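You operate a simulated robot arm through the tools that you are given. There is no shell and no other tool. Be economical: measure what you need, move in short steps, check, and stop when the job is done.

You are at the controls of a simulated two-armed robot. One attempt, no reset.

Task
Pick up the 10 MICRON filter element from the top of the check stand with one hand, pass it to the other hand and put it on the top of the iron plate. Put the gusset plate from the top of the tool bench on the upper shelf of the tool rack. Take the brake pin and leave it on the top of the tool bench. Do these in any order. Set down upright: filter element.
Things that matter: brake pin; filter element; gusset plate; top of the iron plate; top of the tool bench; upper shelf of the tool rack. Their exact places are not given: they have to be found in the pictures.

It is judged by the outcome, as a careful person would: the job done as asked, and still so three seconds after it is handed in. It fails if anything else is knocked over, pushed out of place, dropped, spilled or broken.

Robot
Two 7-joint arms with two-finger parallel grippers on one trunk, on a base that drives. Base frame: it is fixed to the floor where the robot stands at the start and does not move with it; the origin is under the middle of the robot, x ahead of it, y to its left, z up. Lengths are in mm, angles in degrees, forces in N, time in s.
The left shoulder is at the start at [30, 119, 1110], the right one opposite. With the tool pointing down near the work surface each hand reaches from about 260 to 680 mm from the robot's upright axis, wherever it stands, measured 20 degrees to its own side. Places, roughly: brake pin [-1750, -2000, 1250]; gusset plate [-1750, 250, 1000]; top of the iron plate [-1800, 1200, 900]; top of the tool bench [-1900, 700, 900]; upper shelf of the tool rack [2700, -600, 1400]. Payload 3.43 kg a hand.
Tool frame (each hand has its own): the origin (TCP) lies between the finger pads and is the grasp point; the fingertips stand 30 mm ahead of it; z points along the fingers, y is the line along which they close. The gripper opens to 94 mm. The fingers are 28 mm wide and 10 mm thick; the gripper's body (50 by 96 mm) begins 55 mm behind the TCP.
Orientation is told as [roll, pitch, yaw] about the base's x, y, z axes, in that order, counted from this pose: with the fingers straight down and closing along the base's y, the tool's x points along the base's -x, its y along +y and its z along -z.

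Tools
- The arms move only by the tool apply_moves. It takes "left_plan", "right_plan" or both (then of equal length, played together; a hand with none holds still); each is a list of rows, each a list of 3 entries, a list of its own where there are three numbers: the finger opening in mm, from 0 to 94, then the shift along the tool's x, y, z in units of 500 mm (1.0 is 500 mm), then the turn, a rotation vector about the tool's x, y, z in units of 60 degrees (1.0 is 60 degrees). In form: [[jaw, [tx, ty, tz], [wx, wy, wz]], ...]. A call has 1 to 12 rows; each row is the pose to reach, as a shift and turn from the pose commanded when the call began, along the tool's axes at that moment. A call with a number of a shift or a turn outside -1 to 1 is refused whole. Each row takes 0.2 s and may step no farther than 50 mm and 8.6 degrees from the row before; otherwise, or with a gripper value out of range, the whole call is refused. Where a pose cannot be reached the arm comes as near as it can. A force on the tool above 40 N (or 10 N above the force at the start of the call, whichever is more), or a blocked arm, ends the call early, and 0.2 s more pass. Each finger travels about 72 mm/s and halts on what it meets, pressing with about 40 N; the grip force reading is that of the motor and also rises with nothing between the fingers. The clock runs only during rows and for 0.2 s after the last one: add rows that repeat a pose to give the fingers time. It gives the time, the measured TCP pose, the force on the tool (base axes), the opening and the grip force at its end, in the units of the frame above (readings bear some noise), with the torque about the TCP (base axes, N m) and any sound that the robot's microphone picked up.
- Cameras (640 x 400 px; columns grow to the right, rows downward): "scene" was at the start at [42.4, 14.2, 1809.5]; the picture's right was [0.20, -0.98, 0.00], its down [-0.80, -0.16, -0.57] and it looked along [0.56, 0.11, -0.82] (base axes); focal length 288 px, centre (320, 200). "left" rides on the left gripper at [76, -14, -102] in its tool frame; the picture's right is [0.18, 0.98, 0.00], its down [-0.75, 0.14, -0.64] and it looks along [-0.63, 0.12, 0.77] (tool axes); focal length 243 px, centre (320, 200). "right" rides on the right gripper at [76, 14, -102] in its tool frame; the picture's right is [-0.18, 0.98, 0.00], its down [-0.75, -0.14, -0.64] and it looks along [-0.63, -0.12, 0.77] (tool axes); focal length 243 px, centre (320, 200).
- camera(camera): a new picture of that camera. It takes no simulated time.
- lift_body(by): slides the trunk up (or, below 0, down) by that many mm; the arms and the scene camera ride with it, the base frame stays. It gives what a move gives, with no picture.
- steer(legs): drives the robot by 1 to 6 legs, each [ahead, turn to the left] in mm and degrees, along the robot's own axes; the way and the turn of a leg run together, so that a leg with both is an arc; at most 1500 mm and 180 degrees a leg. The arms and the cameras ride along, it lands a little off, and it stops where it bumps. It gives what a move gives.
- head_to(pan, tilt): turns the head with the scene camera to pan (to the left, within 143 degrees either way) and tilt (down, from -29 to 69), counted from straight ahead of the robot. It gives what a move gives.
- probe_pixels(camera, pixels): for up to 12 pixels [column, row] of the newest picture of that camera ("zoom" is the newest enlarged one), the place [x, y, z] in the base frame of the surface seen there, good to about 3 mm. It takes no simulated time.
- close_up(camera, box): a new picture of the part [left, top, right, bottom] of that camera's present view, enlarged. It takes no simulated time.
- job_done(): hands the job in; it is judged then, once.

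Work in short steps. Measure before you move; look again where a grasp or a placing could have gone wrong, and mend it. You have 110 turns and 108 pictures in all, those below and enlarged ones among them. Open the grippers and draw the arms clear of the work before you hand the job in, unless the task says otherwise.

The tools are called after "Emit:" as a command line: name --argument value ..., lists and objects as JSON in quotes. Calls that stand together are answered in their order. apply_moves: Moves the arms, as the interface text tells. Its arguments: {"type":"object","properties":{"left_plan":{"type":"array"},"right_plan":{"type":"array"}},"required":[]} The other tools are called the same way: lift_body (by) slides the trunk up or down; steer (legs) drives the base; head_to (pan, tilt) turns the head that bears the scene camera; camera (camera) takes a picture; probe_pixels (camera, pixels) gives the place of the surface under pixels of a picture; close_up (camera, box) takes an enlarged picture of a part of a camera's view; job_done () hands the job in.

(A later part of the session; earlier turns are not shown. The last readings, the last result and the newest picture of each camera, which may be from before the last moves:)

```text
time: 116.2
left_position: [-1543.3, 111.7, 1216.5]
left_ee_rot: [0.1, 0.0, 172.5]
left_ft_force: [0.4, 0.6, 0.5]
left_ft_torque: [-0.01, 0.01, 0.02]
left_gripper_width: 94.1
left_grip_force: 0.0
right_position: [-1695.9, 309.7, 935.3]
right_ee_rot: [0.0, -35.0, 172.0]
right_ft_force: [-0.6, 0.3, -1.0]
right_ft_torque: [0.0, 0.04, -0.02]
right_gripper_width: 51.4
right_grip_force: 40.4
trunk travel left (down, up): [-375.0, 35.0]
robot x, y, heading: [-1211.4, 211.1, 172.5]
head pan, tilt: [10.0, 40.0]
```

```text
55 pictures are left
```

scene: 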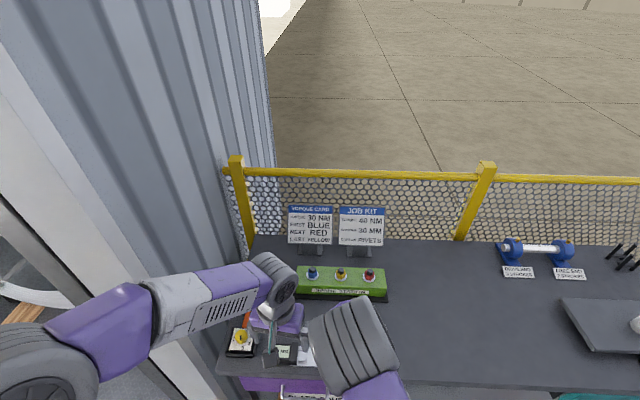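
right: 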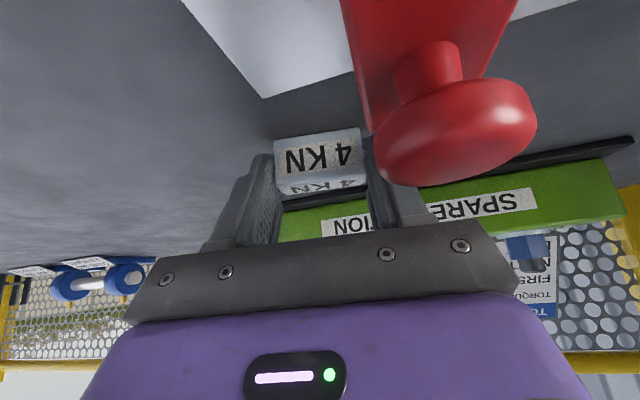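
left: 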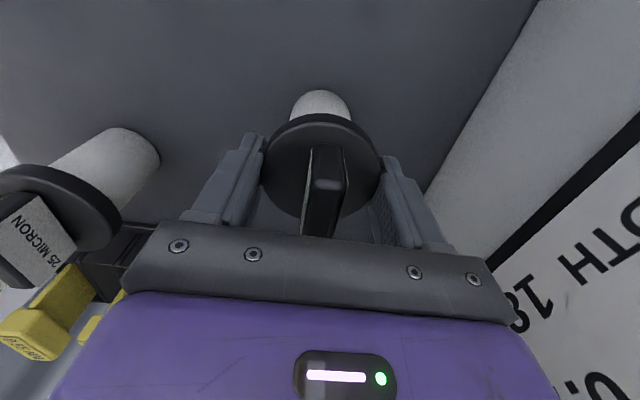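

Held (51.4 mm, 40 N). Lift 200 mm straight up.

Emit:
apply_moves --right_plan '[[40, [-0.02, 0, -0.03], [0, 0, 0]], [40, [-0.06, 0, -0.085], [0, 0, 0]], [40, [-0.11, 0, -0.157], [0, 0, 0]], [40, [-0.16, 0, -0.23], [0, 0, 0]], [40, [-0.21, 0, -0.3], [0, 0, 0]], [40, [-0.23, 0, -0.328], [0, 0, 0]]]'

Emit:
steer --legs '[[-600, 0]]'

Emit:
head_to --pan 80 --tilt 20

Emit:
camera --camera "scene"

Emit:
camera --camera "right"

```text
time: 117.6
left_position: [-1544.0, 111.4, 1217.7]
left_ee_rot: [0.0, 0.0, 172.7]
left_ft_force: [0.8, 0.4, -0.5]
left_ft_torque: [-0.01, -0.02, -0.02]
left_gripper_width: 94.1
left_grip_force: 0.0
right_position: [-1695.4, 305.5, 1137.2]
right_ee_rot: [0.0, -35.0, 172.0]
right_ft_force: [0.5, 0.5, -0.6]
right_ft_torque: [0.0, -0.01, 0.0]
right_gripper_width: 51.3
right_grip_force: 39.7
trunk travel left (down, up): [-375.0, 35.0]
robot x, y, heading: [-1211.8, 213.1, 172.5]
head pan, tilt: [10.0, 40.0]
```

```text
time: 121.0
left_position: [-939.2, 32.1, 1216.8]
left_ee_rot: [-0.1, 0.0, 172.3]
left_ft_force: [0.7, 1.2, 0.0]
left_ft_torque: [0.01, 0.01, 0.02]
left_gripper_width: 94.0
left_grip_force: 0.0
right_position: [-1089.9, 228.5, 1136.4]
right_ee_rot: [-0.1, -34.9, 171.6]
right_ft_force: [-0.3, 0.3, -0.9]
right_ft_torque: [-0.01, -0.02, 0.0]
right_gripper_width: 51.0
right_grip_force: 39.6
trunk travel left (down, up): [-375.0, 35.0]
robot x, y, heading: [-606.9, 128.5, 172.5]
head pan, tilt: [10.0, 40.0]
```

```text
time: 122.4
left_position: [-938.1, 32.2, 1216.8]
left_ee_rot: [0.0, 0.1, 172.2]
left_ft_force: [-1.1, 0.9, 0.3]
left_ft_torque: [0.03, 0.01, 0.0]
left_gripper_width: 93.8
left_grip_force: 0.0
right_position: [-1090.2, 228.5, 1137.2]
right_ee_rot: [0.0, -35.1, 171.6]
right_ft_force: [0.1, 0.1, -0.7]
right_ft_torque: [-0.02, -0.03, -0.03]
right_gripper_width: 50.8
right_grip_force: 39.9
trunk travel left (down, up): [-375.0, 35.0]
robot x, y, heading: [-607.9, 132.8, 172.2]
head pan, tilt: [80.0, 20.0]
```

```text
54 pictures are left
```

scene: 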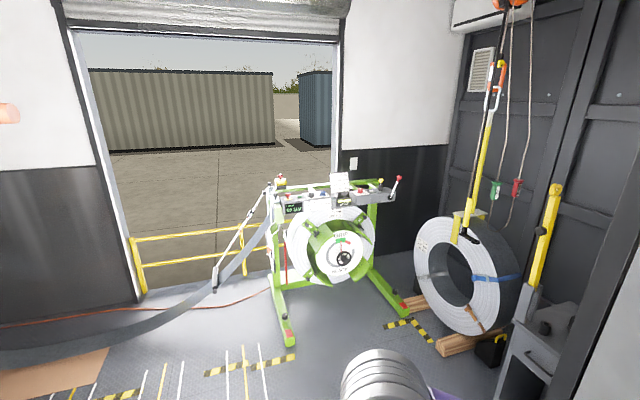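

```text
53 pictures are left
```

right: 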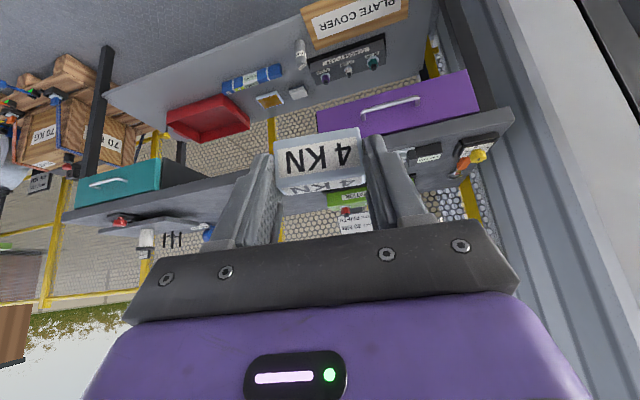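

Gusset held securely. I zoom on the decoiler's top to find the brake pin.

Emit:
close_up --camera "scene" --box '[250, 160, 420, 290]'

Emit:
probe_pixels --camera "scene" --pixels '[[340, 185], [295, 210], [360, 198], [385, 195], [343, 258], [280, 182], [300, 335], [400, 305], [215, 285], [100, 360], [545, 345], [60, 338]]'

```text
3.08 times, centred on (335, 225) of scene
```

zoom: 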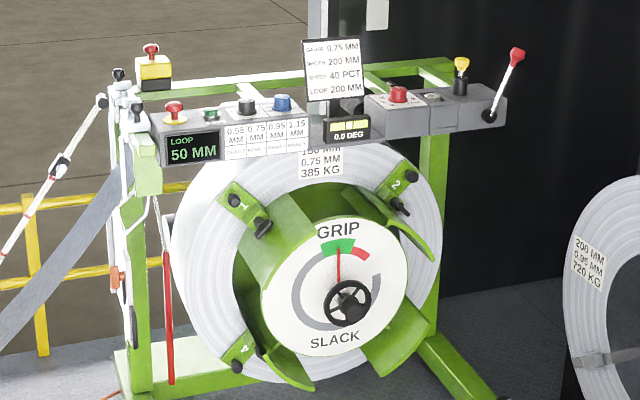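

```text
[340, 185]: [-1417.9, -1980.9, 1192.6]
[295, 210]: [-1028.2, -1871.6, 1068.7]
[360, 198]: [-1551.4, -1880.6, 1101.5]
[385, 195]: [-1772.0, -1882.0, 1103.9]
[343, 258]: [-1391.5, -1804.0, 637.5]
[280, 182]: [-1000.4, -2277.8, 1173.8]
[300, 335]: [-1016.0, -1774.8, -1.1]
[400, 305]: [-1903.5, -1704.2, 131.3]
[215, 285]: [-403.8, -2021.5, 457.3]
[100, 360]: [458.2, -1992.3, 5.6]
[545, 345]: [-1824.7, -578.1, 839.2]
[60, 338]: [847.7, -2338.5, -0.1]
```

The brake pin is likely the yellow-headed piece at (461,70) in the zoom on the panel. First I take the gusset to the rack: drive into the hall and look along +x.

Emit:
steer --legs '[[0, 130], [1250, 0], [0, 58]]'

Emit:
head_to --pan 10 --tilt 15

Emit:
camera --camera "scene"

```text
time: 131.1
left_position: [-29.9, -537.9, 1218.4]
left_ee_rot: [0.0, -0.4, -58.8]
left_ft_force: [0.2, -0.8, 0.7]
left_ft_torque: [0.05, -0.01, 0.01]
left_gripper_width: 94.0
left_grip_force: 0.0
right_position: [-89.4, -781.6, 1139.7]
right_ee_rot: [-0.2, -35.4, -59.4]
right_ft_force: [-0.2, 0.3, -1.2]
right_ft_torque: [0.02, 0.0, 0.0]
right_gripper_width: 51.1
right_grip_force: 39.6
trunk travel left (down, up): [-375.0, 35.0]
robot x, y, heading: [-310.7, -352.0, -58.5]
head pan, tilt: [80.0, 20.0]
stopped in leg 2: the robot was blocked; the commanded pose is now the measured one
```

```text
time: 132.5
left_position: [-16.7, -533.5, 1216.7]
left_ee_rot: [-0.9, -0.3, -58.7]
left_ft_force: [-0.7, 0.8, -0.4]
left_ft_torque: [-0.01, 0.03, -0.01]
left_gripper_width: 94.1
left_grip_force: 0.2
right_position: [-75.5, -776.6, 1139.6]
right_ee_rot: [-1.1, -35.4, -58.8]
right_ft_force: [0.7, -0.1, -0.8]
right_ft_torque: [-0.01, -0.02, 0.0]
right_gripper_width: 51.0
right_grip_force: 40.3
trunk travel left (down, up): [-375.0, 35.0]
robot x, y, heading: [-310.7, -353.3, -59.1]
head pan, tilt: [10.0, 15.0]
```

```text
51 pictures are left
```

scene: 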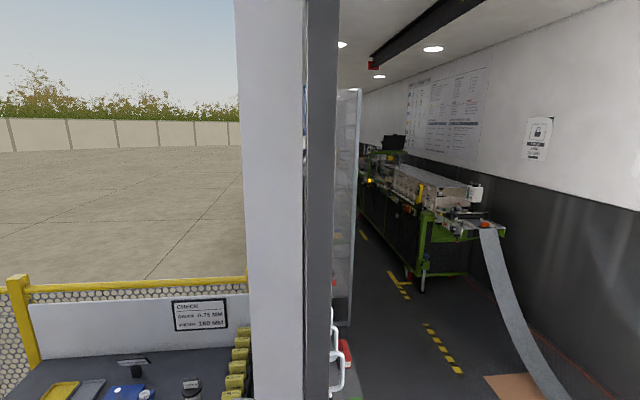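

The base is blocked at (-310,-352) and slightly tilted; I look down to see what stopped it.

Emit:
head_to --pan 40 --tilt 60

Emit:
camera --camera "scene"

Emit:
head_to --pan -40 --tilt 60

Emit:
camera --camera "scene"

```text
time: 133.7
left_position: [-15.7, -532.1, 1217.4]
left_ee_rot: [-0.9, -0.4, -58.7]
left_ft_force: [-0.2, 0.0, 0.7]
left_ft_torque: [-0.03, -0.01, 0.01]
left_gripper_width: 94.0
left_grip_force: 0.0
right_position: [-73.3, -775.1, 1140.3]
right_ee_rot: [-1.2, -35.5, -58.6]
right_ft_force: [0.1, -0.1, -1.4]
right_ft_torque: [0.02, 0.02, -0.02]
right_gripper_width: 51.0
right_grip_force: 40.1
trunk travel left (down, up): [-375.0, 35.0]
robot x, y, heading: [-314.7, -354.7, -59.0]
head pan, tilt: [40.0, 60.0]
```

```text
50 pictures are left
```

scene: 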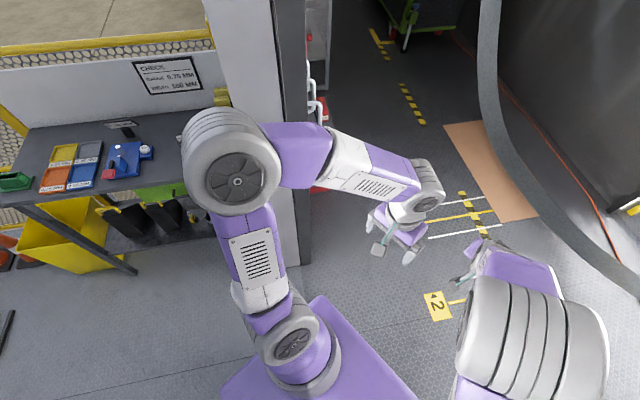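

```text
time: 135.2
left_position: [-11.0, -529.8, 1216.2]
left_ee_rot: [-1.0, -0.4, -58.7]
left_ft_force: [-0.1, -0.9, 1.0]
left_ft_torque: [0.05, 0.0, 0.0]
left_gripper_width: 94.3
left_grip_force: 0.0
right_position: [-71.2, -773.8, 1140.6]
right_ee_rot: [-1.3, -35.3, -58.6]
right_ft_force: [-0.3, -0.3, -0.9]
right_ft_torque: [0.0, 0.01, 0.05]
right_gripper_width: 51.0
right_grip_force: 39.5
trunk travel left (down, up): [-375.0, 35.0]
robot x, y, heading: [-313.1, -353.2, -58.8]
head pan, tilt: [-40.0, 60.0]
```

```text
49 pictures are left
```

scene: 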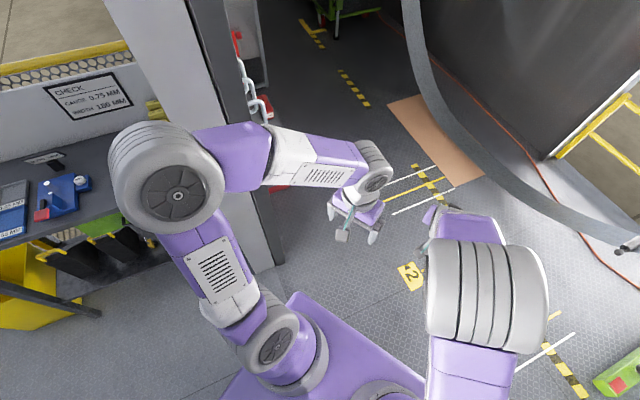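

Let me measure the pillar's foot and floor around the base.

Emit:
probe_pixels --camera "scene" --pixels '[[275, 262], [240, 270], [175, 100], [200, 320], [215, 385], [150, 150], [400, 200], [410, 275], [300, 270], [330, 330], [620, 375], [230, 90]]'

```text
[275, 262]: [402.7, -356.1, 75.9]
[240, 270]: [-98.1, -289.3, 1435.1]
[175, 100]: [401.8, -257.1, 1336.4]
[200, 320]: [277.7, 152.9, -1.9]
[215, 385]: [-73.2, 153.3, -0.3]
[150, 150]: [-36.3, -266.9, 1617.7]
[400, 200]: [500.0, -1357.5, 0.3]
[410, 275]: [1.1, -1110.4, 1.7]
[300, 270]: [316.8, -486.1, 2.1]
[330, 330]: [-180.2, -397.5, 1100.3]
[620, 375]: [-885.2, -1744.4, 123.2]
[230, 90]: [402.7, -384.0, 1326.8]
```

No pillar contact on the left. I look to the right side and behind on the right.

Emit:
head_to --pan -110 --tilt 45

Emit:
camera --camera "scene"

Emit:
head_to --pan 110 --tilt 55

Emit:
camera --camera "scene"

```text
time: 136.6
left_position: [-13.3, -524.0, 1217.8]
left_ee_rot: [-1.1, -0.6, -58.7]
left_ft_force: [-0.3, 0.8, -0.1]
left_ft_torque: [0.01, -0.02, 0.01]
left_gripper_width: 94.0
left_grip_force: 0.0
right_position: [-72.0, -769.2, 1143.4]
right_ee_rot: [-1.6, -35.7, -58.5]
right_ft_force: [0.7, -0.6, -0.9]
right_ft_torque: [0.02, -0.02, 0.0]
right_gripper_width: 50.8
right_grip_force: 39.9
trunk travel left (down, up): [-375.0, 35.0]
robot x, y, heading: [-311.8, -355.8, -58.5]
head pan, tilt: [-110.0, 45.0]
```

```text
48 pictures are left
```

scene: 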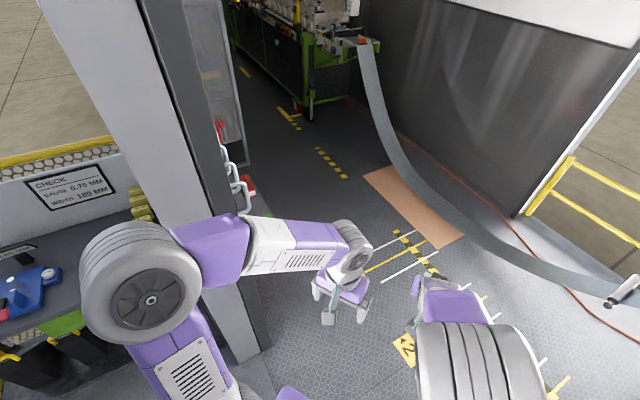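

```text
time: 139.8
left_position: [-48.8, -541.1, 1223.5]
left_ee_rot: [0.9, -0.9, -58.7]
left_ft_force: [-0.1, 0.2, 0.4]
left_ft_torque: [0.02, -0.01, -0.01]
left_gripper_width: 93.7
left_grip_force: 0.1
right_position: [-105.8, -784.2, 1142.6]
right_ee_rot: [0.9, -35.9, -60.0]
right_ft_force: [0.0, 0.1, -0.9]
right_ft_torque: [0.0, 0.0, 0.04]
right_gripper_width: 51.0
right_grip_force: 39.8
trunk travel left (down, up): [-375.0, 35.0]
robot x, y, heading: [-316.4, -355.2, -58.6]
head pan, tilt: [110.0, 55.0]
```

```text
47 pictures are left
```

scene: 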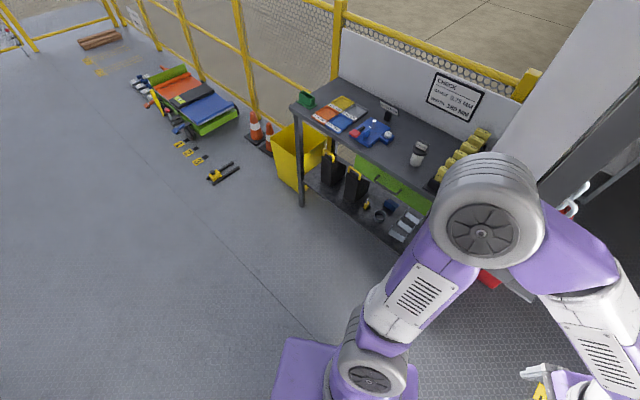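

The head seems to foul the raised elbows at large pans, which leans the robot. I recentre the head and test small moves.

Emit:
head_to --pan 10 --tilt 40

Emit:
steer --legs '[[-60, 0]]'

Emit:
steer --legs '[[0, 57]]'

```text
time: 141.5
left_position: [-16.5, -530.3, 1216.8]
left_ee_rot: [-0.9, -0.5, -58.6]
left_ft_force: [0.2, -1.1, -0.1]
left_ft_torque: [0.03, 0.01, 0.0]
left_gripper_width: 94.1
left_grip_force: 0.1
right_position: [-74.8, -774.1, 1141.3]
right_ee_rot: [-1.3, -35.6, -58.7]
right_ft_force: [0.1, -0.4, -1.8]
right_ft_torque: [0.01, 0.02, 0.0]
right_gripper_width: 51.1
right_grip_force: 40.2
trunk travel left (down, up): [-375.0, 35.0]
robot x, y, heading: [-313.0, -350.4, -58.7]
head pan, tilt: [10.0, 40.0]
```

```text
time: 142.5
left_position: [-47.5, -484.8, 1215.9]
left_ee_rot: [-0.7, -0.2, -58.7]
left_ft_force: [-0.6, 0.0, -0.3]
left_ft_torque: [0.0, -0.04, 0.0]
left_gripper_width: 94.1
left_grip_force: 0.1
right_position: [-105.9, -728.2, 1138.7]
right_ee_rot: [-1.1, -35.3, -58.8]
right_ft_force: [-0.1, 1.1, -0.2]
right_ft_torque: [0.03, 0.02, 0.01]
right_gripper_width: 50.8
right_grip_force: 40.0
trunk travel left (down, up): [-375.0, 35.0]
robot x, y, heading: [-344.4, -306.1, -58.8]
head pan, tilt: [10.0, 40.0]
```

```text
time: 143.1
left_position: [-47.9, -483.1, 1216.6]
left_ee_rot: [-0.7, -0.2, -58.6]
left_ft_force: [-0.5, 0.4, 0.7]
left_ft_torque: [0.04, 0.05, 0.02]
left_gripper_width: 93.8
left_grip_force: 0.0
right_position: [-106.9, -727.1, 1139.2]
right_ee_rot: [-0.9, -35.2, -58.7]
right_ft_force: [-0.4, 0.0, -0.3]
right_ft_torque: [0.01, 0.03, -0.02]
right_gripper_width: 51.3
right_grip_force: 40.2
trunk travel left (down, up): [-375.0, 35.0]
robot x, y, heading: [-336.9, -298.3, -58.7]
head pan, tilt: [10.0, 40.0]
stopped in leg 1: the robot was blocked; the commanded pose is now the measured one
```

Reverse works but turning left is blocked. Look straight down ahead and at the left camera.

Emit:
head_to --pan 0 --tilt 69

Emit:
camera --camera "scene"

Emit:
camera --camera "left"

```text
time: 144.1
left_position: [-47.0, -484.5, 1216.7]
left_ee_rot: [-0.6, -0.1, -58.6]
left_ft_force: [0.3, 0.0, 0.3]
left_ft_torque: [0.02, -0.01, 0.02]
left_gripper_width: 94.0
left_grip_force: 0.1
right_position: [-105.3, -728.1, 1139.1]
right_ee_rot: [-0.9, -35.2, -58.9]
right_ft_force: [-0.3, 0.4, -0.5]
right_ft_torque: [-0.01, 0.03, 0.01]
right_gripper_width: 51.2
right_grip_force: 40.6
trunk travel left (down, up): [-375.0, 35.0]
robot x, y, heading: [-341.8, -303.0, -58.7]
head pan, tilt: [0.0, 68.8]
```

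```text
46 pictures are left
```

scene: 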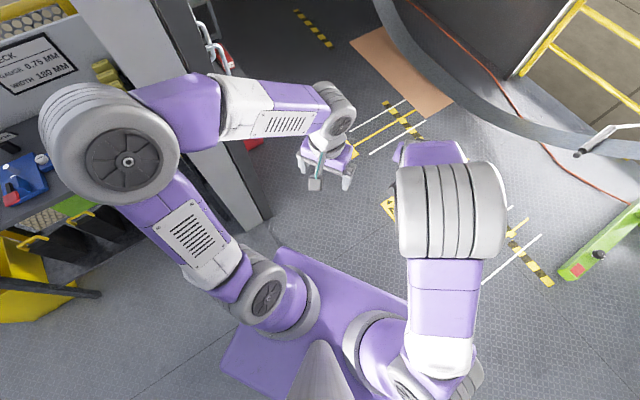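

```text
45 pictures are left
```

left: 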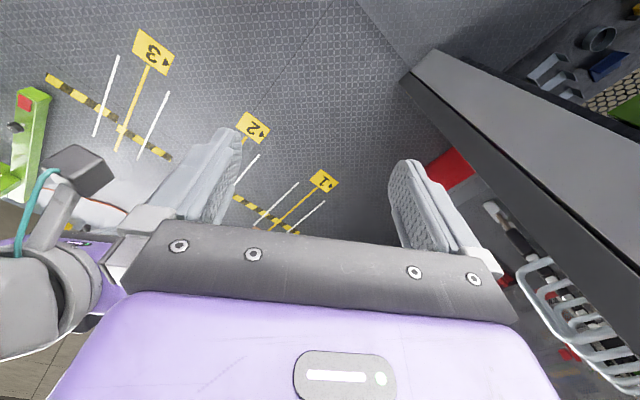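

The head probably met the orange hanging bar seen earlier (triangulated near (-263,-493), bottom z≈1750). I back off, lower the trunk, and look.

Emit:
steer --legs '[[-200, 0]]'

Emit:
lift_body --by -200

Emit:
head_to --pan 20 --tilt -10

Emit:
camera --camera "scene"

```text
time: 145.7
left_position: [-162.4, -324.8, 1216.1]
left_ee_rot: [0.1, 0.0, -58.8]
left_ft_force: [-0.3, 0.7, 0.3]
left_ft_torque: [0.01, 0.0, 0.02]
left_gripper_width: 93.9
left_grip_force: 0.0
right_position: [-221.8, -567.6, 1136.2]
right_ee_rot: [-0.1, -34.9, -59.5]
right_ft_force: [0.3, 1.1, -1.4]
right_ft_torque: [0.04, 0.0, 0.0]
right_gripper_width: 51.0
right_grip_force: 39.8
trunk travel left (down, up): [-375.0, 35.0]
robot x, y, heading: [-447.0, -126.5, -58.8]
head pan, tilt: [0.0, 68.8]
```

```text
time: 147.8
left_position: [-161.6, -325.6, 1016.6]
left_ee_rot: [0.0, 0.1, -58.8]
left_ft_force: [0.0, 0.5, 0.5]
left_ft_torque: [0.0, -0.01, 0.0]
left_gripper_width: 94.1
left_grip_force: 0.1
right_position: [-220.6, -567.2, 936.0]
right_ee_rot: [-0.1, -34.9, -59.5]
right_ft_force: [-0.6, 0.1, -0.2]
right_ft_torque: [0.02, 0.02, -0.01]
right_gripper_width: 51.0
right_grip_force: 39.7
trunk travel left (down, up): [-175.0, 235.0]
robot x, y, heading: [-448.3, -132.1, -58.7]
head pan, tilt: [0.0, 68.8]
```

```text
time: 149.4
left_position: [-162.3, -325.4, 1016.4]
left_ee_rot: [0.0, 0.3, -58.8]
left_ft_force: [0.0, -0.1, -0.4]
left_ft_torque: [0.01, -0.01, -0.02]
left_gripper_width: 94.0
left_grip_force: 0.0
right_position: [-220.4, -566.9, 935.7]
right_ee_rot: [-0.1, -35.0, -59.4]
right_ft_force: [0.0, -0.1, -0.7]
right_ft_torque: [-0.01, 0.03, -0.02]
right_gripper_width: 50.7
right_grip_force: 40.2
trunk travel left (down, up): [-175.0, 235.0]
robot x, y, heading: [-450.1, -128.3, -58.8]
head pan, tilt: [20.0, -10.0]
```

```text
44 pictures are left
```

scene: 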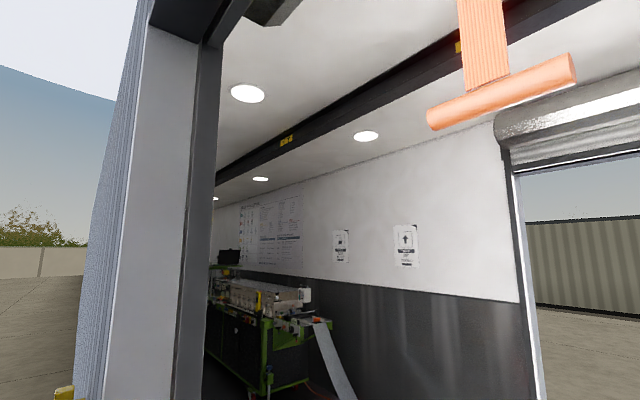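

Confirmed: an orange hanging sling bar. Measure it, to pass under with the trunk lowered.

Emit:
probe_pixels --camera "scene" --pixels '[[430, 118], [500, 98], [570, 72], [500, 80], [485, 40], [285, 142], [270, 10], [225, 290], [260, 385], [315, 330]]'

```text
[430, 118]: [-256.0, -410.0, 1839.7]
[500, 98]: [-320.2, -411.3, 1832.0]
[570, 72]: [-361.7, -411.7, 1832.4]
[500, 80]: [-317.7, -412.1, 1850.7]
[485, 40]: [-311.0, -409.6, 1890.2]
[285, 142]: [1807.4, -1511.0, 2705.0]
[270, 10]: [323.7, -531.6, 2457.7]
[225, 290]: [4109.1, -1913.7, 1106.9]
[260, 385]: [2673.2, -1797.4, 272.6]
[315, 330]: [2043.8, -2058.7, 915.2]
```

Bar at (-310,-411), bottom ≈1815; with the trunk 200 lower I pass under it. Drive into the hall and face +x.

Emit:
steer --legs '[[1030, 0], [0, 58.8]]'

Emit:
head_to --pan 15 --tilt 15

Emit:
camera --camera "scene"

```text
time: 157.4
left_position: [419.0, -875.5, 1017.4]
left_ee_rot: [0.0, 0.1, 0.7]
left_ft_force: [-0.2, 0.5, 0.1]
left_ft_torque: [0.0, -0.04, -0.03]
left_gripper_width: 94.1
left_grip_force: 0.1
right_position: [597.8, -1048.7, 936.4]
right_ee_rot: [-0.1, -35.0, 0.0]
right_ft_force: [0.2, 0.4, -0.2]
right_ft_torque: [0.01, 0.06, 0.0]
right_gripper_width: 50.9
right_grip_force: 39.9
trunk travel left (down, up): [-175.0, 235.0]
robot x, y, heading: [103.6, -1022.5, 0.7]
head pan, tilt: [20.0, -10.0]
```

```text
time: 158.3
left_position: [417.1, -876.2, 1018.0]
left_ee_rot: [0.0, 0.1, 0.7]
left_ft_force: [-0.4, 1.1, -0.5]
left_ft_torque: [-0.01, -0.02, -0.01]
left_gripper_width: 93.5
left_grip_force: 0.1
right_position: [598.2, -1049.3, 936.0]
right_ee_rot: [-0.2, -34.9, 0.1]
right_ft_force: [-0.5, 0.4, -1.1]
right_ft_torque: [-0.02, -0.01, -0.01]
right_gripper_width: 50.9
right_grip_force: 40.6
trunk travel left (down, up): [-175.0, 235.0]
robot x, y, heading: [103.5, -1021.6, 0.8]
head pan, tilt: [15.0, 15.0]
```

```text
43 pictures are left
```

scene: 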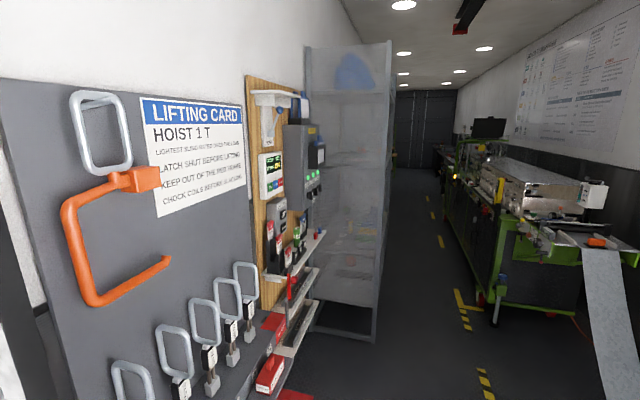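

The tool rack is the tall frame at (350,200). Measure it and the aisle.

Emit:
probe_pixels --camera "scene" --pixels '[[388, 100], [380, 300], [370, 335], [310, 100], [385, 200], [265, 370], [300, 330], [500, 260], [490, 310], [350, 180], [240, 270], [425, 150]]'

Emit:
close_up --camera "scene" --box '[290, 40, 450, 340]'

```text
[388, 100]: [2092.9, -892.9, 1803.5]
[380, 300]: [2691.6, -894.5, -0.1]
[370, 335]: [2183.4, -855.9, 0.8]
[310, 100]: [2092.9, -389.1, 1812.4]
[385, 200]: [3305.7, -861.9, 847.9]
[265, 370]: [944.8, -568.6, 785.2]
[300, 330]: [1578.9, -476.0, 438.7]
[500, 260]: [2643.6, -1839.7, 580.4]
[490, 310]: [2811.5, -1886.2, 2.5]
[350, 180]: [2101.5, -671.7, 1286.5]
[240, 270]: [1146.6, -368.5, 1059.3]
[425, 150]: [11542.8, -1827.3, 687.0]
```

```text
1.33 times, centred on (370, 190) of scene
```

zoom: 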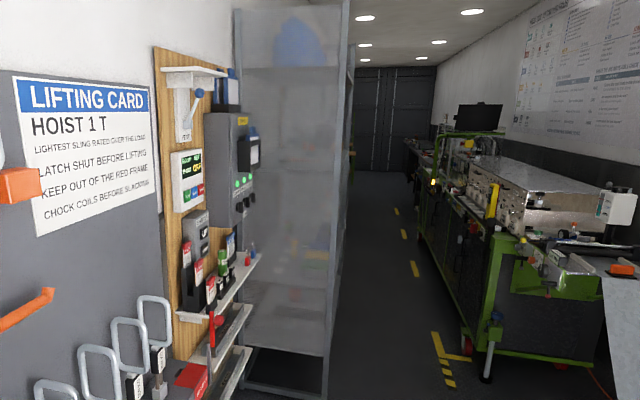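

Rack: x 2093–3300, front face y≈-895, opening toward the aisle. I tuck the right hand in, then drive down the aisle along y≈-1330.

Emit:
apply_moves --right_plan '[[40, [0.06, -0.03, -0.043], [0, 0, 0]], [40, [0.12, -0.06, -0.086], [0, 0, 0]], [40, [0.18, -0.09, -0.129], [0, 0, 0]], [40, [0.246, -0.12, -0.172], [0, 0, 0]], [40, [0.246, -0.12, -0.172], [0, 0, 0]]]'

Emit:
steer --legs '[[0, -8], [1250, 0], [1100, 7]]'

Emit:
head_to --pan 60 --tilt 15

Emit:
camera --camera "scene"

```text
time: 159.5
left_position: [419.9, -876.5, 1016.1]
left_ee_rot: [0.0, 0.1, 0.7]
left_ft_force: [0.0, 0.4, 1.1]
left_ft_torque: [0.0, 0.01, 0.01]
left_gripper_width: 94.0
left_grip_force: 0.1
right_position: [472.6, -1096.3, 943.0]
right_ee_rot: [-0.2, -34.8, 0.0]
right_ft_force: [-0.9, 0.0, -0.3]
right_ft_torque: [0.02, 0.03, -0.03]
right_gripper_width: 51.0
right_grip_force: 40.1
right hand out of reach, approached as far as the arm can: row 4, 5
trunk travel left (down, up): [-175.0, 235.0]
robot x, y, heading: [107.8, -1026.7, 1.0]
head pan, tilt: [15.0, 15.0]
```

```text
time: 171.7
left_position: [2768.5, -1109.7, 1016.4]
left_ee_rot: [0.0, 0.2, -0.4]
left_ft_force: [-0.5, -0.6, -1.2]
left_ft_torque: [0.02, 0.01, -0.01]
left_gripper_width: 93.8
left_grip_force: 0.1
right_position: [2818.7, -1330.8, 942.0]
right_ee_rot: [-0.1, -34.9, -1.1]
right_ft_force: [-1.0, -0.4, -0.6]
right_ft_torque: [-0.01, 0.05, -0.02]
right_gripper_width: 51.1
right_grip_force: 40.1
trunk travel left (down, up): [-175.0, 235.0]
robot x, y, heading: [2449.8, -1252.5, -0.4]
head pan, tilt: [15.0, 15.0]
```

```text
time: 172.8
left_position: [2768.3, -1109.7, 1017.4]
left_ee_rot: [0.0, 0.1, -0.3]
left_ft_force: [-0.1, -0.3, 1.1]
left_ft_torque: [-0.01, 0.0, -0.02]
left_gripper_width: 94.2
left_grip_force: 0.0
right_position: [2818.0, -1330.9, 942.5]
right_ee_rot: [-0.1, -34.8, -1.1]
right_ft_force: [-1.2, 0.0, -0.6]
right_ft_torque: [0.0, 0.01, -0.04]
right_gripper_width: 50.9
right_grip_force: 40.0
trunk travel left (down, up): [-175.0, 235.0]
robot x, y, heading: [2452.7, -1249.9, -0.5]
head pan, tilt: [60.0, 15.0]
```

```text
41 pictures are left
```

scene: 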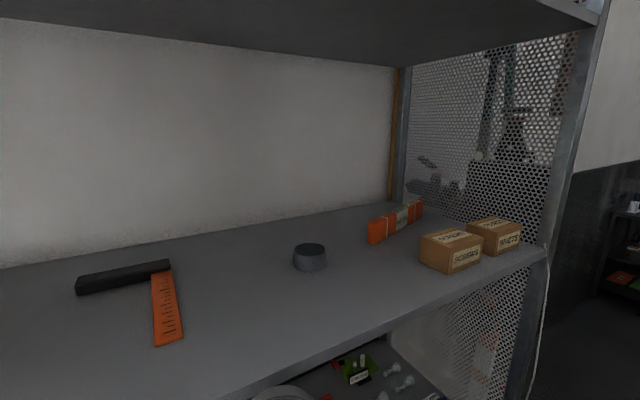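

Measure the shelf surface and the items on it.

Emit:
probe_pixels --camera "scene" --pixels '[[250, 300], [300, 340], [380, 275], [340, 305], [310, 255], [170, 300], [450, 260], [520, 250], [375, 238], [300, 40], [230, 380], [450, 10]]'

```text
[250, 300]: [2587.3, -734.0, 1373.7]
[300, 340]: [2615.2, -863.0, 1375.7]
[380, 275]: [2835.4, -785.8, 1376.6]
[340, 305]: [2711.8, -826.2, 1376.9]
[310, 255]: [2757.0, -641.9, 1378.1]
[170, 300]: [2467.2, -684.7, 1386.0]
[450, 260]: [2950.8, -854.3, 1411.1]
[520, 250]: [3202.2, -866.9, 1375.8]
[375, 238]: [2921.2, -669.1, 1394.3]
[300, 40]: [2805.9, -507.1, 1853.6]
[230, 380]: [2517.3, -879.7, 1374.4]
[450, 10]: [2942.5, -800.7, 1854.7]
```

Shelf z≈1375, front edge y≈-890; free spot near (2700,-800). I shift away from the rack and turn to face it.

Emit:
steer --legs '[[0, -30], [200, 0], [0, 120]]'

Emit:
lift_body --by 235

Emit:
head_to --pan 10 --tilt 30

Emit:
camera --camera "scene"

```text
time: 180.8
left_position: [2487.9, -1034.6, 1016.6]
left_ee_rot: [0.0, 0.1, 89.6]
left_ft_force: [0.0, -0.5, 0.2]
left_ft_torque: [-0.01, 0.0, -0.02]
left_gripper_width: 94.2
left_grip_force: 0.2
right_position: [2709.8, -984.9, 942.7]
right_ee_rot: [-0.1, -34.7, 88.7]
right_ft_force: [-0.1, 0.0, -1.3]
right_ft_torque: [-0.02, -0.04, 0.01]
right_gripper_width: 50.9
right_grip_force: 40.0
trunk travel left (down, up): [-175.0, 235.0]
robot x, y, heading: [2628.1, -1349.3, 89.5]
head pan, tilt: [60.0, 15.0]
```

```text
time: 183.3
left_position: [2488.6, -1034.4, 1251.4]
left_ee_rot: [0.0, 0.2, 89.6]
left_ft_force: [0.7, -0.5, -0.4]
left_ft_torque: [0.02, 0.03, 0.0]
left_gripper_width: 93.9
left_grip_force: 0.1
right_position: [2710.0, -985.5, 1177.8]
right_ee_rot: [0.0, -34.8, 88.9]
right_ft_force: [0.5, -0.5, -0.4]
right_ft_torque: [-0.02, 0.0, -0.03]
right_gripper_width: 51.0
right_grip_force: 40.1
trunk travel left (down, up): [-410.0, 0.0]
robot x, y, heading: [2625.5, -1354.4, 89.4]
head pan, tilt: [60.0, 15.0]
```

```text
time: 184.5
left_position: [2488.0, -1035.1, 1251.3]
left_ee_rot: [0.0, 0.0, 89.4]
left_ft_force: [-0.1, 0.2, -0.7]
left_ft_torque: [0.0, 0.01, 0.03]
left_gripper_width: 93.7
left_grip_force: 0.0
right_position: [2708.8, -986.5, 1177.6]
right_ee_rot: [0.0, -34.8, 88.8]
right_ft_force: [-0.6, 0.4, -1.1]
right_ft_torque: [0.02, -0.01, -0.02]
right_gripper_width: 51.2
right_grip_force: 40.0
trunk travel left (down, up): [-410.0, 0.0]
robot x, y, heading: [2632.0, -1350.9, 89.5]
head pan, tilt: [10.0, 30.0]
```

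```text
40 pictures are left
```

scene: 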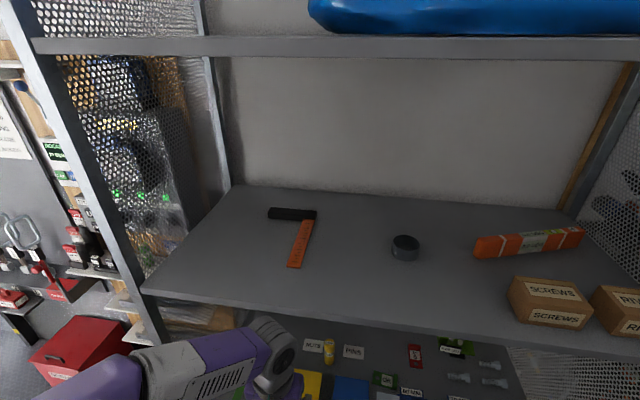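

The shelf is clear ahead at x≈2700. Raise the right hand to z≈1440 in front of the rack.

Emit:
apply_moves --right_plan '[[40, [-0.043, 0, -0.061], [0, 0, 0]], [40, [-0.086, 0, -0.122], [0, 0, 0]], [40, [-0.129, 0, -0.184], [0, 0, 0]], [40, [-0.172, 0, -0.245], [0, 0, 0]], [40, [-0.215, 0, -0.306], [0, 0, 0]], [40, [-0.258, 0, -0.368], [0, 0, 0]], [40, [-0.301, 0, -0.429], [0, 0, 0]], [40, [-0.301, 0, -0.429], [0, 0, 0]]]'

Emit:
camera --camera "scene"

```text
time: 186.3
left_position: [2487.9, -1035.5, 1251.9]
left_ee_rot: [0.0, 0.2, 89.5]
left_ft_force: [0.6, -0.6, -0.3]
left_ft_torque: [-0.01, 0.03, 0.02]
left_gripper_width: 94.3
left_grip_force: 0.1
right_position: [2710.2, -984.1, 1439.1]
right_ee_rot: [-0.1, -34.8, 88.9]
right_ft_force: [0.0, 0.5, -1.1]
right_ft_torque: [0.01, -0.01, 0.01]
right_gripper_width: 51.1
right_grip_force: 39.8
trunk travel left (down, up): [-410.0, 0.0]
robot x, y, heading: [2630.5, -1350.7, 89.5]
head pan, tilt: [10.0, 30.0]
```

```text
39 pictures are left
```

scene: 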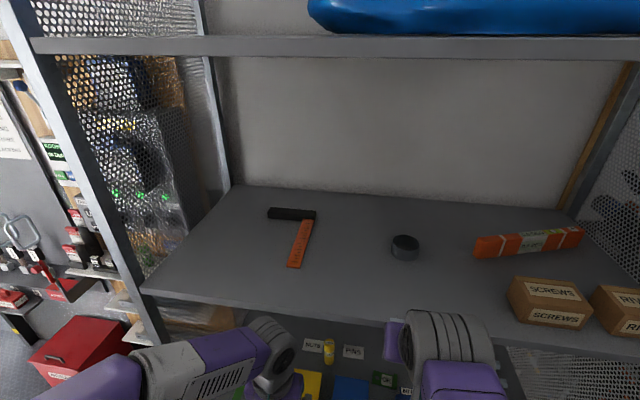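

Clear by ~29 mm above the shelf. Drive 90 ahead then extend the arm 90.

Emit:
steer --legs '[[90, 0]]'

Emit:
apply_moves --right_plan '[[40, [-0.05, 0, 0.035], [0, 0, 0]], [40, [-0.1, 0, 0.07], [0, 0, 0]], [40, [-0.147, 0, 0.103], [0, 0, 0]], [40, [-0.147, 0, 0.103], [0, 0, 0]]]'

Emit:
camera --camera "scene"

Emit:
camera --camera "right"

```text
time: 187.4
left_position: [2490.9, -946.2, 1251.7]
left_ee_rot: [0.0, 0.2, 89.4]
left_ft_force: [0.8, 0.6, 0.1]
left_ft_torque: [-0.01, 0.0, -0.03]
left_gripper_width: 94.2
left_grip_force: 0.0
right_position: [2709.5, -895.0, 1439.0]
right_ee_rot: [-0.1, -34.8, 88.8]
right_ft_force: [0.1, 1.0, 0.0]
right_ft_torque: [-0.04, 0.01, 0.0]
right_gripper_width: 51.2
right_grip_force: 40.0
trunk travel left (down, up): [-410.0, 0.0]
robot x, y, heading: [2628.9, -1262.5, 89.6]
head pan, tilt: [10.0, 30.0]
```

```text
time: 188.4
left_position: [2490.1, -947.4, 1252.1]
left_ee_rot: [0.0, 0.1, 89.4]
left_ft_force: [-0.2, -0.9, -0.5]
left_ft_torque: [-0.01, 0.0, 0.01]
left_gripper_width: 93.8
left_grip_force: 0.0
right_position: [2713.7, -804.7, 1442.0]
right_ee_rot: [-0.2, -34.9, 88.8]
right_ft_force: [1.3, 0.1, -0.2]
right_ft_torque: [-0.05, 0.0, -0.01]
right_gripper_width: 51.2
right_grip_force: 40.5
trunk travel left (down, up): [-410.0, 0.0]
robot x, y, heading: [2630.6, -1262.2, 89.2]
head pan, tilt: [10.0, 30.0]
```

```text
38 pictures are left
```

scene: 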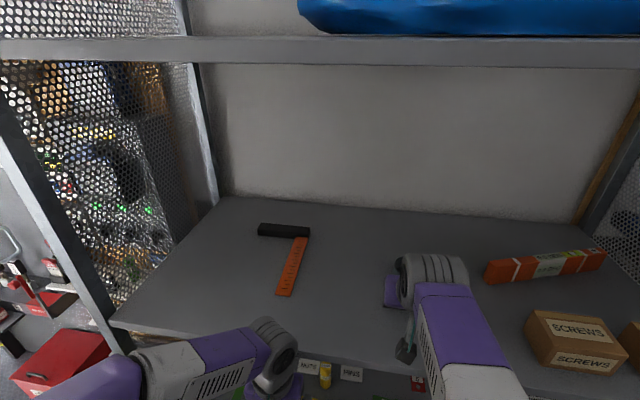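

```text
37 pictures are left
```

right: 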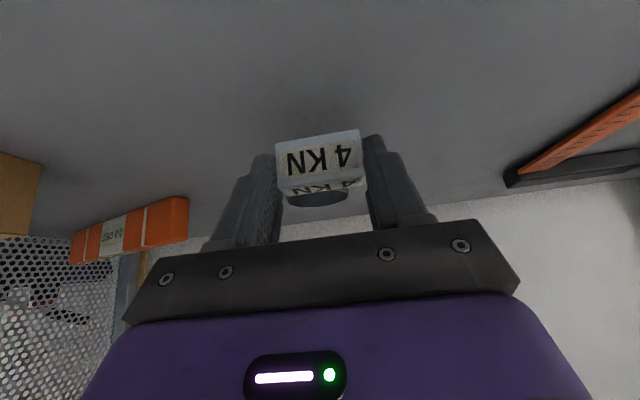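

Spot is free. Lower 25 mm first, then creep down to contact.

Emit:
apply_moves --right_plan '[[40, [0.0115, 0, 0.0164], [0, 0, 0]], [40, [0.023, 0, 0.0328], [0, 0, 0]], [40, [0.0287, 0, 0.041], [0, 0, 0]], [40, [0.031, 0, 0.0442], [0, 0, 0]], [40, [0.0333, 0, 0.0475], [0, 0, 0]], [40, [0.0333, 0, 0.0475], [0, 0, 0]]]'

```text
time: 189.8
left_position: [2490.7, -946.4, 1251.4]
left_ee_rot: [-0.1, 0.1, 89.4]
left_ft_force: [-0.3, -0.1, 0.1]
left_ft_torque: [0.0, 0.03, 0.01]
left_gripper_width: 94.1
left_grip_force: 0.1
right_position: [2711.3, -803.2, 1412.1]
right_ee_rot: [-0.2, -34.9, 88.8]
right_ft_force: [-0.7, -0.1, 3.4]
right_ft_torque: [0.32, 0.13, 0.03]
right_gripper_width: 51.3
right_grip_force: 40.5
trunk travel left (down, up): [-410.0, 0.0]
robot x, y, heading: [2630.7, -1264.2, 89.5]
head pan, tilt: [10.0, 30.0]
```

Contact begins (3.4 N). A touch more, open, and withdraw along the fingers.

Emit:
apply_moves --right_plan '[[40, [0.0017, 0, 0.0025], [0, 0, 0]], [40, [0.0017, 0, 0.0025], [0, 0, 0]], [60, [0.0017, 0, 0.0025], [0, 0, 0]], [76, [0.0017, 0, 0.0025], [0, 0, 0]], [80, [0.0017, 0, 0.0025], [0, 0, 0]], [80, [0, 0, -0.05], [0, 0, 0]], [80, [0, 0, -0.12], [0, 0, 0]], [80, [0.06, 0, -0.18], [0, 0, 0]], [80, [0.12, 0, -0.24], [0, 0, 0]]]'

Emit:
camera --camera "right"

```text
time: 191.8
left_position: [2488.5, -948.7, 1251.9]
left_ee_rot: [0.0, 0.1, 89.4]
left_ft_force: [0.1, 0.3, 0.0]
left_ft_torque: [0.01, -0.06, -0.03]
left_gripper_width: 94.0
left_grip_force: 0.1
right_position: [2709.1, -925.0, 1473.3]
right_ee_rot: [-0.1, -34.9, 88.8]
right_ft_force: [0.0, -0.2, 0.4]
right_ft_torque: [0.02, 0.04, 0.01]
right_gripper_width: 79.9
right_grip_force: 0.1
trunk travel left (down, up): [-410.0, 0.0]
robot x, y, heading: [2634.3, -1264.8, 89.5]
head pan, tilt: [10.0, 30.0]
```

```text
36 pictures are left
```

right: 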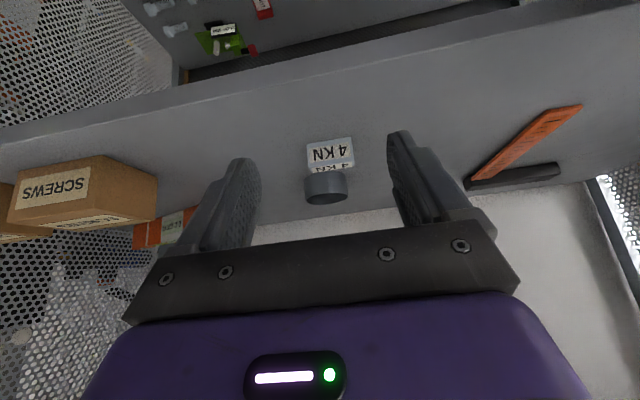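

Gusset sits on the shelf. Reverse out, then bring the right hand down and upright, and head back toward the decoiler.

Emit:
steer --legs '[[-95, 0]]'

Emit:
apply_moves --right_plan '[[80, [0.05, 0, 0.071], [0, 0.08, 0]], [80, [0.1, 0, 0.142], [0, 0.16, 0]], [80, [0.15, 0, 0.213], [0, 0.25, 0]], [80, [0.2, 0, 0.284], [0, 0.34, 0]], [80, [0.25, 0, 0.355], [0, 0.43, 0]], [80, [0.3, 0, 0.426], [0, 0.51, 0]], [80, [0.3, 0, 0.426], [0, 0.58, 0]]]'

Emit:
steer --legs '[[0, 88], [1500, 0], [1500, 0], [530, 0]]'

Emit:
head_to --pan 25 --tilt 25

Emit:
camera --camera "scene"

```text
time: 192.9
left_position: [2489.1, -1036.5, 1251.1]
left_ee_rot: [0.0, 0.1, 89.4]
left_ft_force: [0.6, -0.2, -0.4]
left_ft_torque: [0.02, -0.01, 0.01]
left_gripper_width: 93.9
left_grip_force: 0.1
right_position: [2709.4, -1012.6, 1473.0]
right_ee_rot: [-0.1, -34.8, 88.8]
right_ft_force: [-0.6, 0.8, -0.4]
right_ft_torque: [0.01, -0.01, -0.07]
right_gripper_width: 80.0
right_grip_force: 0.0
trunk travel left (down, up): [-410.0, 0.0]
robot x, y, heading: [2630.7, -1354.7, 89.3]
head pan, tilt: [10.0, 30.0]
```

```text
time: 194.5
left_position: [2489.2, -1036.5, 1251.9]
left_ee_rot: [0.0, 0.1, 89.5]
left_ft_force: [-0.3, 0.1, -0.6]
left_ft_torque: [-0.01, 0.01, 0.01]
left_gripper_width: 94.0
left_grip_force: 0.1
right_position: [2710.7, -1019.0, 1212.7]
right_ee_rot: [0.0, 0.0, 88.6]
right_ft_force: [-0.5, 0.5, -0.3]
right_ft_torque: [0.0, -0.01, -0.02]
right_gripper_width: 79.9
right_grip_force: 0.1
trunk travel left (down, up): [-410.0, 0.0]
robot x, y, heading: [2627.6, -1357.0, 89.6]
head pan, tilt: [10.0, 30.0]
```

```text
time: 215.4
left_position: [-1223.2, -1279.9, 1251.4]
left_ee_rot: [0.0, 0.1, 175.9]
left_ft_force: [-0.3, -0.4, 0.3]
left_ft_torque: [-0.02, -0.03, -0.02]
left_gripper_width: 94.1
left_grip_force: 0.0
right_position: [-1228.1, -1056.9, 1212.7]
right_ee_rot: [-0.1, 0.1, 175.0]
right_ft_force: [-0.4, -0.2, -0.7]
right_ft_torque: [-0.02, 0.02, -0.01]
right_gripper_width: 80.1
right_grip_force: 0.0
trunk travel left (down, up): [-410.0, 0.0]
robot x, y, heading: [-895.7, -1161.6, 175.9]
head pan, tilt: [10.0, 30.0]
```

```text
time: 216.1
left_position: [-1223.2, -1279.8, 1251.9]
left_ee_rot: [0.0, 0.1, 176.0]
left_ft_force: [-0.6, -0.7, -0.3]
left_ft_torque: [-0.01, -0.03, -0.03]
left_gripper_width: 94.0
left_grip_force: 0.1
right_position: [-1227.7, -1057.0, 1213.2]
right_ee_rot: [-0.1, 0.0, 175.2]
right_ft_force: [-0.1, -0.5, 0.0]
right_ft_torque: [0.0, 0.03, -0.04]
right_gripper_width: 80.1
right_grip_force: 0.1
trunk travel left (down, up): [-410.0, 0.0]
robot x, y, heading: [-896.5, -1160.0, 175.9]
head pan, tilt: [25.0, 25.0]
```

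```text
35 pictures are left
```

scene: 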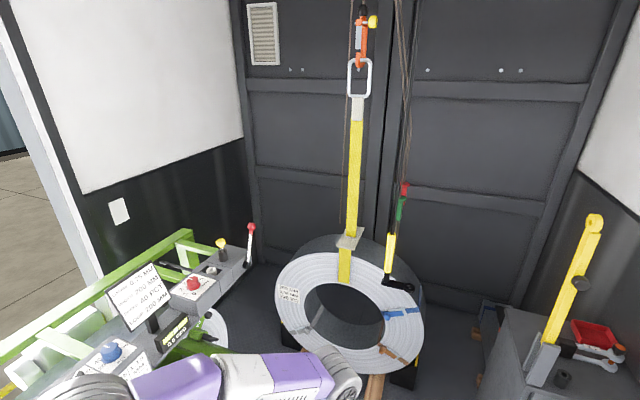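

The yellow-headed pin stands on the panel at (221,245). Zoom and measure it, and the coil's position.

Emit:
close_up --camera "scene" --box '[150, 210, 290, 310]'

Emit:
probe_pixels --camera "scene" --pixels '[[220, 242], [222, 252], [213, 270], [250, 226], [237, 258], [190, 284], [300, 300], [345, 340], [395, 275], [375, 385], [520, 330], [225, 265]]'

```text
4.00 times, centred on (220, 260) of scene
```

zoom: 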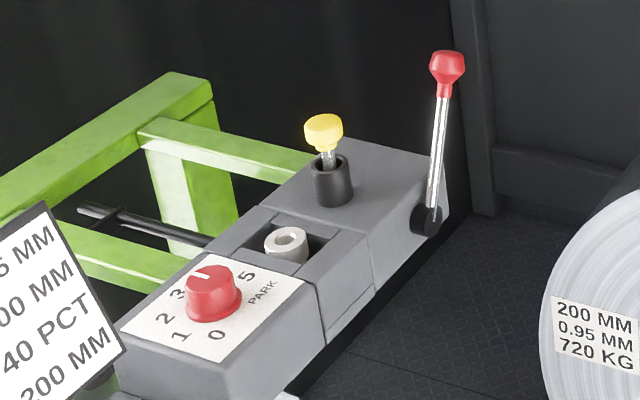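

```text
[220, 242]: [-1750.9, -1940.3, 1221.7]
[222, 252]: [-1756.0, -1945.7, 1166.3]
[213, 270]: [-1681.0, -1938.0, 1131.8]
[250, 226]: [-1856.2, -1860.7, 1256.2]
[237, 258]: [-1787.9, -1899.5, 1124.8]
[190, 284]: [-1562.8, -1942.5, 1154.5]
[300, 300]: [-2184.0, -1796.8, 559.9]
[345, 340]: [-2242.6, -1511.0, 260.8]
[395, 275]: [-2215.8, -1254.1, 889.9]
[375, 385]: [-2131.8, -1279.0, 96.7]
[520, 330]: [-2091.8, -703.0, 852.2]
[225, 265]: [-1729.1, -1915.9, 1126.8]
```

Brake pin: yellow head near (-1752,-1942), top z≈1225, in a black sleeve. Drive to stand in front of it facing -y.

Emit:
steer --legs '[[0, 20.5], [775, 0], [0, 73.5]]'

Emit:
head_to --pan -10 --tilt 40

Emit:
camera --camera "scene"

```text
time: 224.5
left_position: [-1519.6, -1696.0, 1251.7]
left_ee_rot: [0.0, 0.1, -93.8]
left_ft_force: [0.1, -1.2, -0.9]
left_ft_torque: [-0.02, -0.02, 0.02]
left_gripper_width: 94.1
left_grip_force: 0.0
right_position: [-1742.0, -1701.6, 1212.6]
right_ee_rot: [-0.1, 0.0, -94.6]
right_ft_force: [-0.7, -0.2, 0.4]
right_ft_torque: [-0.02, 0.02, 0.01]
right_gripper_width: 79.9
right_grip_force: 0.0
trunk travel left (down, up): [-410.0, 0.0]
robot x, y, heading: [-1640.4, -1367.0, -93.8]
head pan, tilt: [25.0, 25.0]
```

```text
time: 225.5
left_position: [-1520.4, -1696.1, 1250.9]
left_ee_rot: [-0.1, 0.2, -93.8]
left_ft_force: [0.1, 0.4, -0.7]
left_ft_torque: [0.01, -0.01, 0.02]
left_gripper_width: 93.8
left_grip_force: 0.1
right_position: [-1740.7, -1701.4, 1213.2]
right_ee_rot: [0.0, 0.0, -94.6]
right_ft_force: [-0.6, 0.0, -0.5]
right_ft_torque: [0.01, -0.03, -0.01]
right_gripper_width: 80.0
right_grip_force: 0.0
trunk travel left (down, up): [-410.0, 0.0]
robot x, y, heading: [-1645.6, -1371.2, -93.8]
head pan, tilt: [-10.0, 40.0]
```

```text
33 pictures are left
```

scene: 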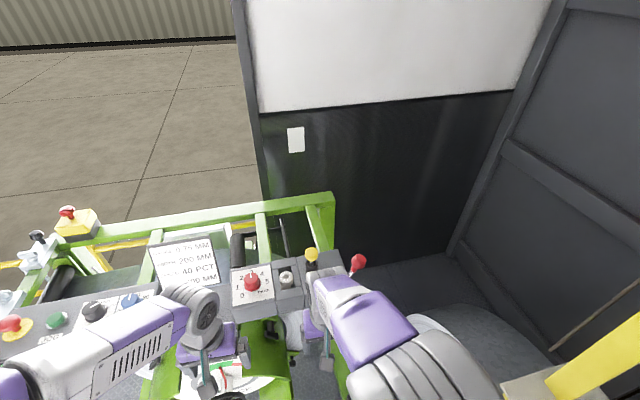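

Emit:
close_up --camera "scene" --box '[260, 230, 380, 310]'

Emit:
probe_pixels --camera "zoom" --pixels '[[270, 112], [245, 120], [296, 120], [270, 90], [272, 140], [272, 160], [258, 180], [140, 255], [525, 170], [300, 240], [268, 100], [284, 108]]'

```text
5.00 times, centred on (320, 270) of scene
```

zoom: 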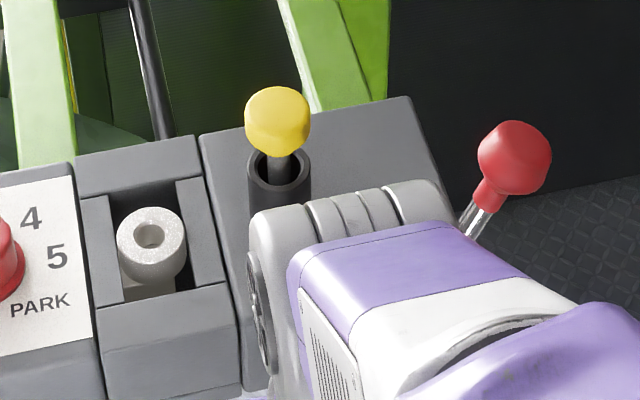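

```text
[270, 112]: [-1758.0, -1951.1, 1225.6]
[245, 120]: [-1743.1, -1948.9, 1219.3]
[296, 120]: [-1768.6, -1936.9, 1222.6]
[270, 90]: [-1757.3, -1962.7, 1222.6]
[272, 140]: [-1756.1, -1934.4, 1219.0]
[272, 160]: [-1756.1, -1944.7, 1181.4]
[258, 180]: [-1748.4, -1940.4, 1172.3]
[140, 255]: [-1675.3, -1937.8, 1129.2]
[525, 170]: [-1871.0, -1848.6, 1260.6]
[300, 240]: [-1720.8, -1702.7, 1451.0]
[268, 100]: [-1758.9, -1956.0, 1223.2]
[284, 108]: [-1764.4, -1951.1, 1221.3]
```

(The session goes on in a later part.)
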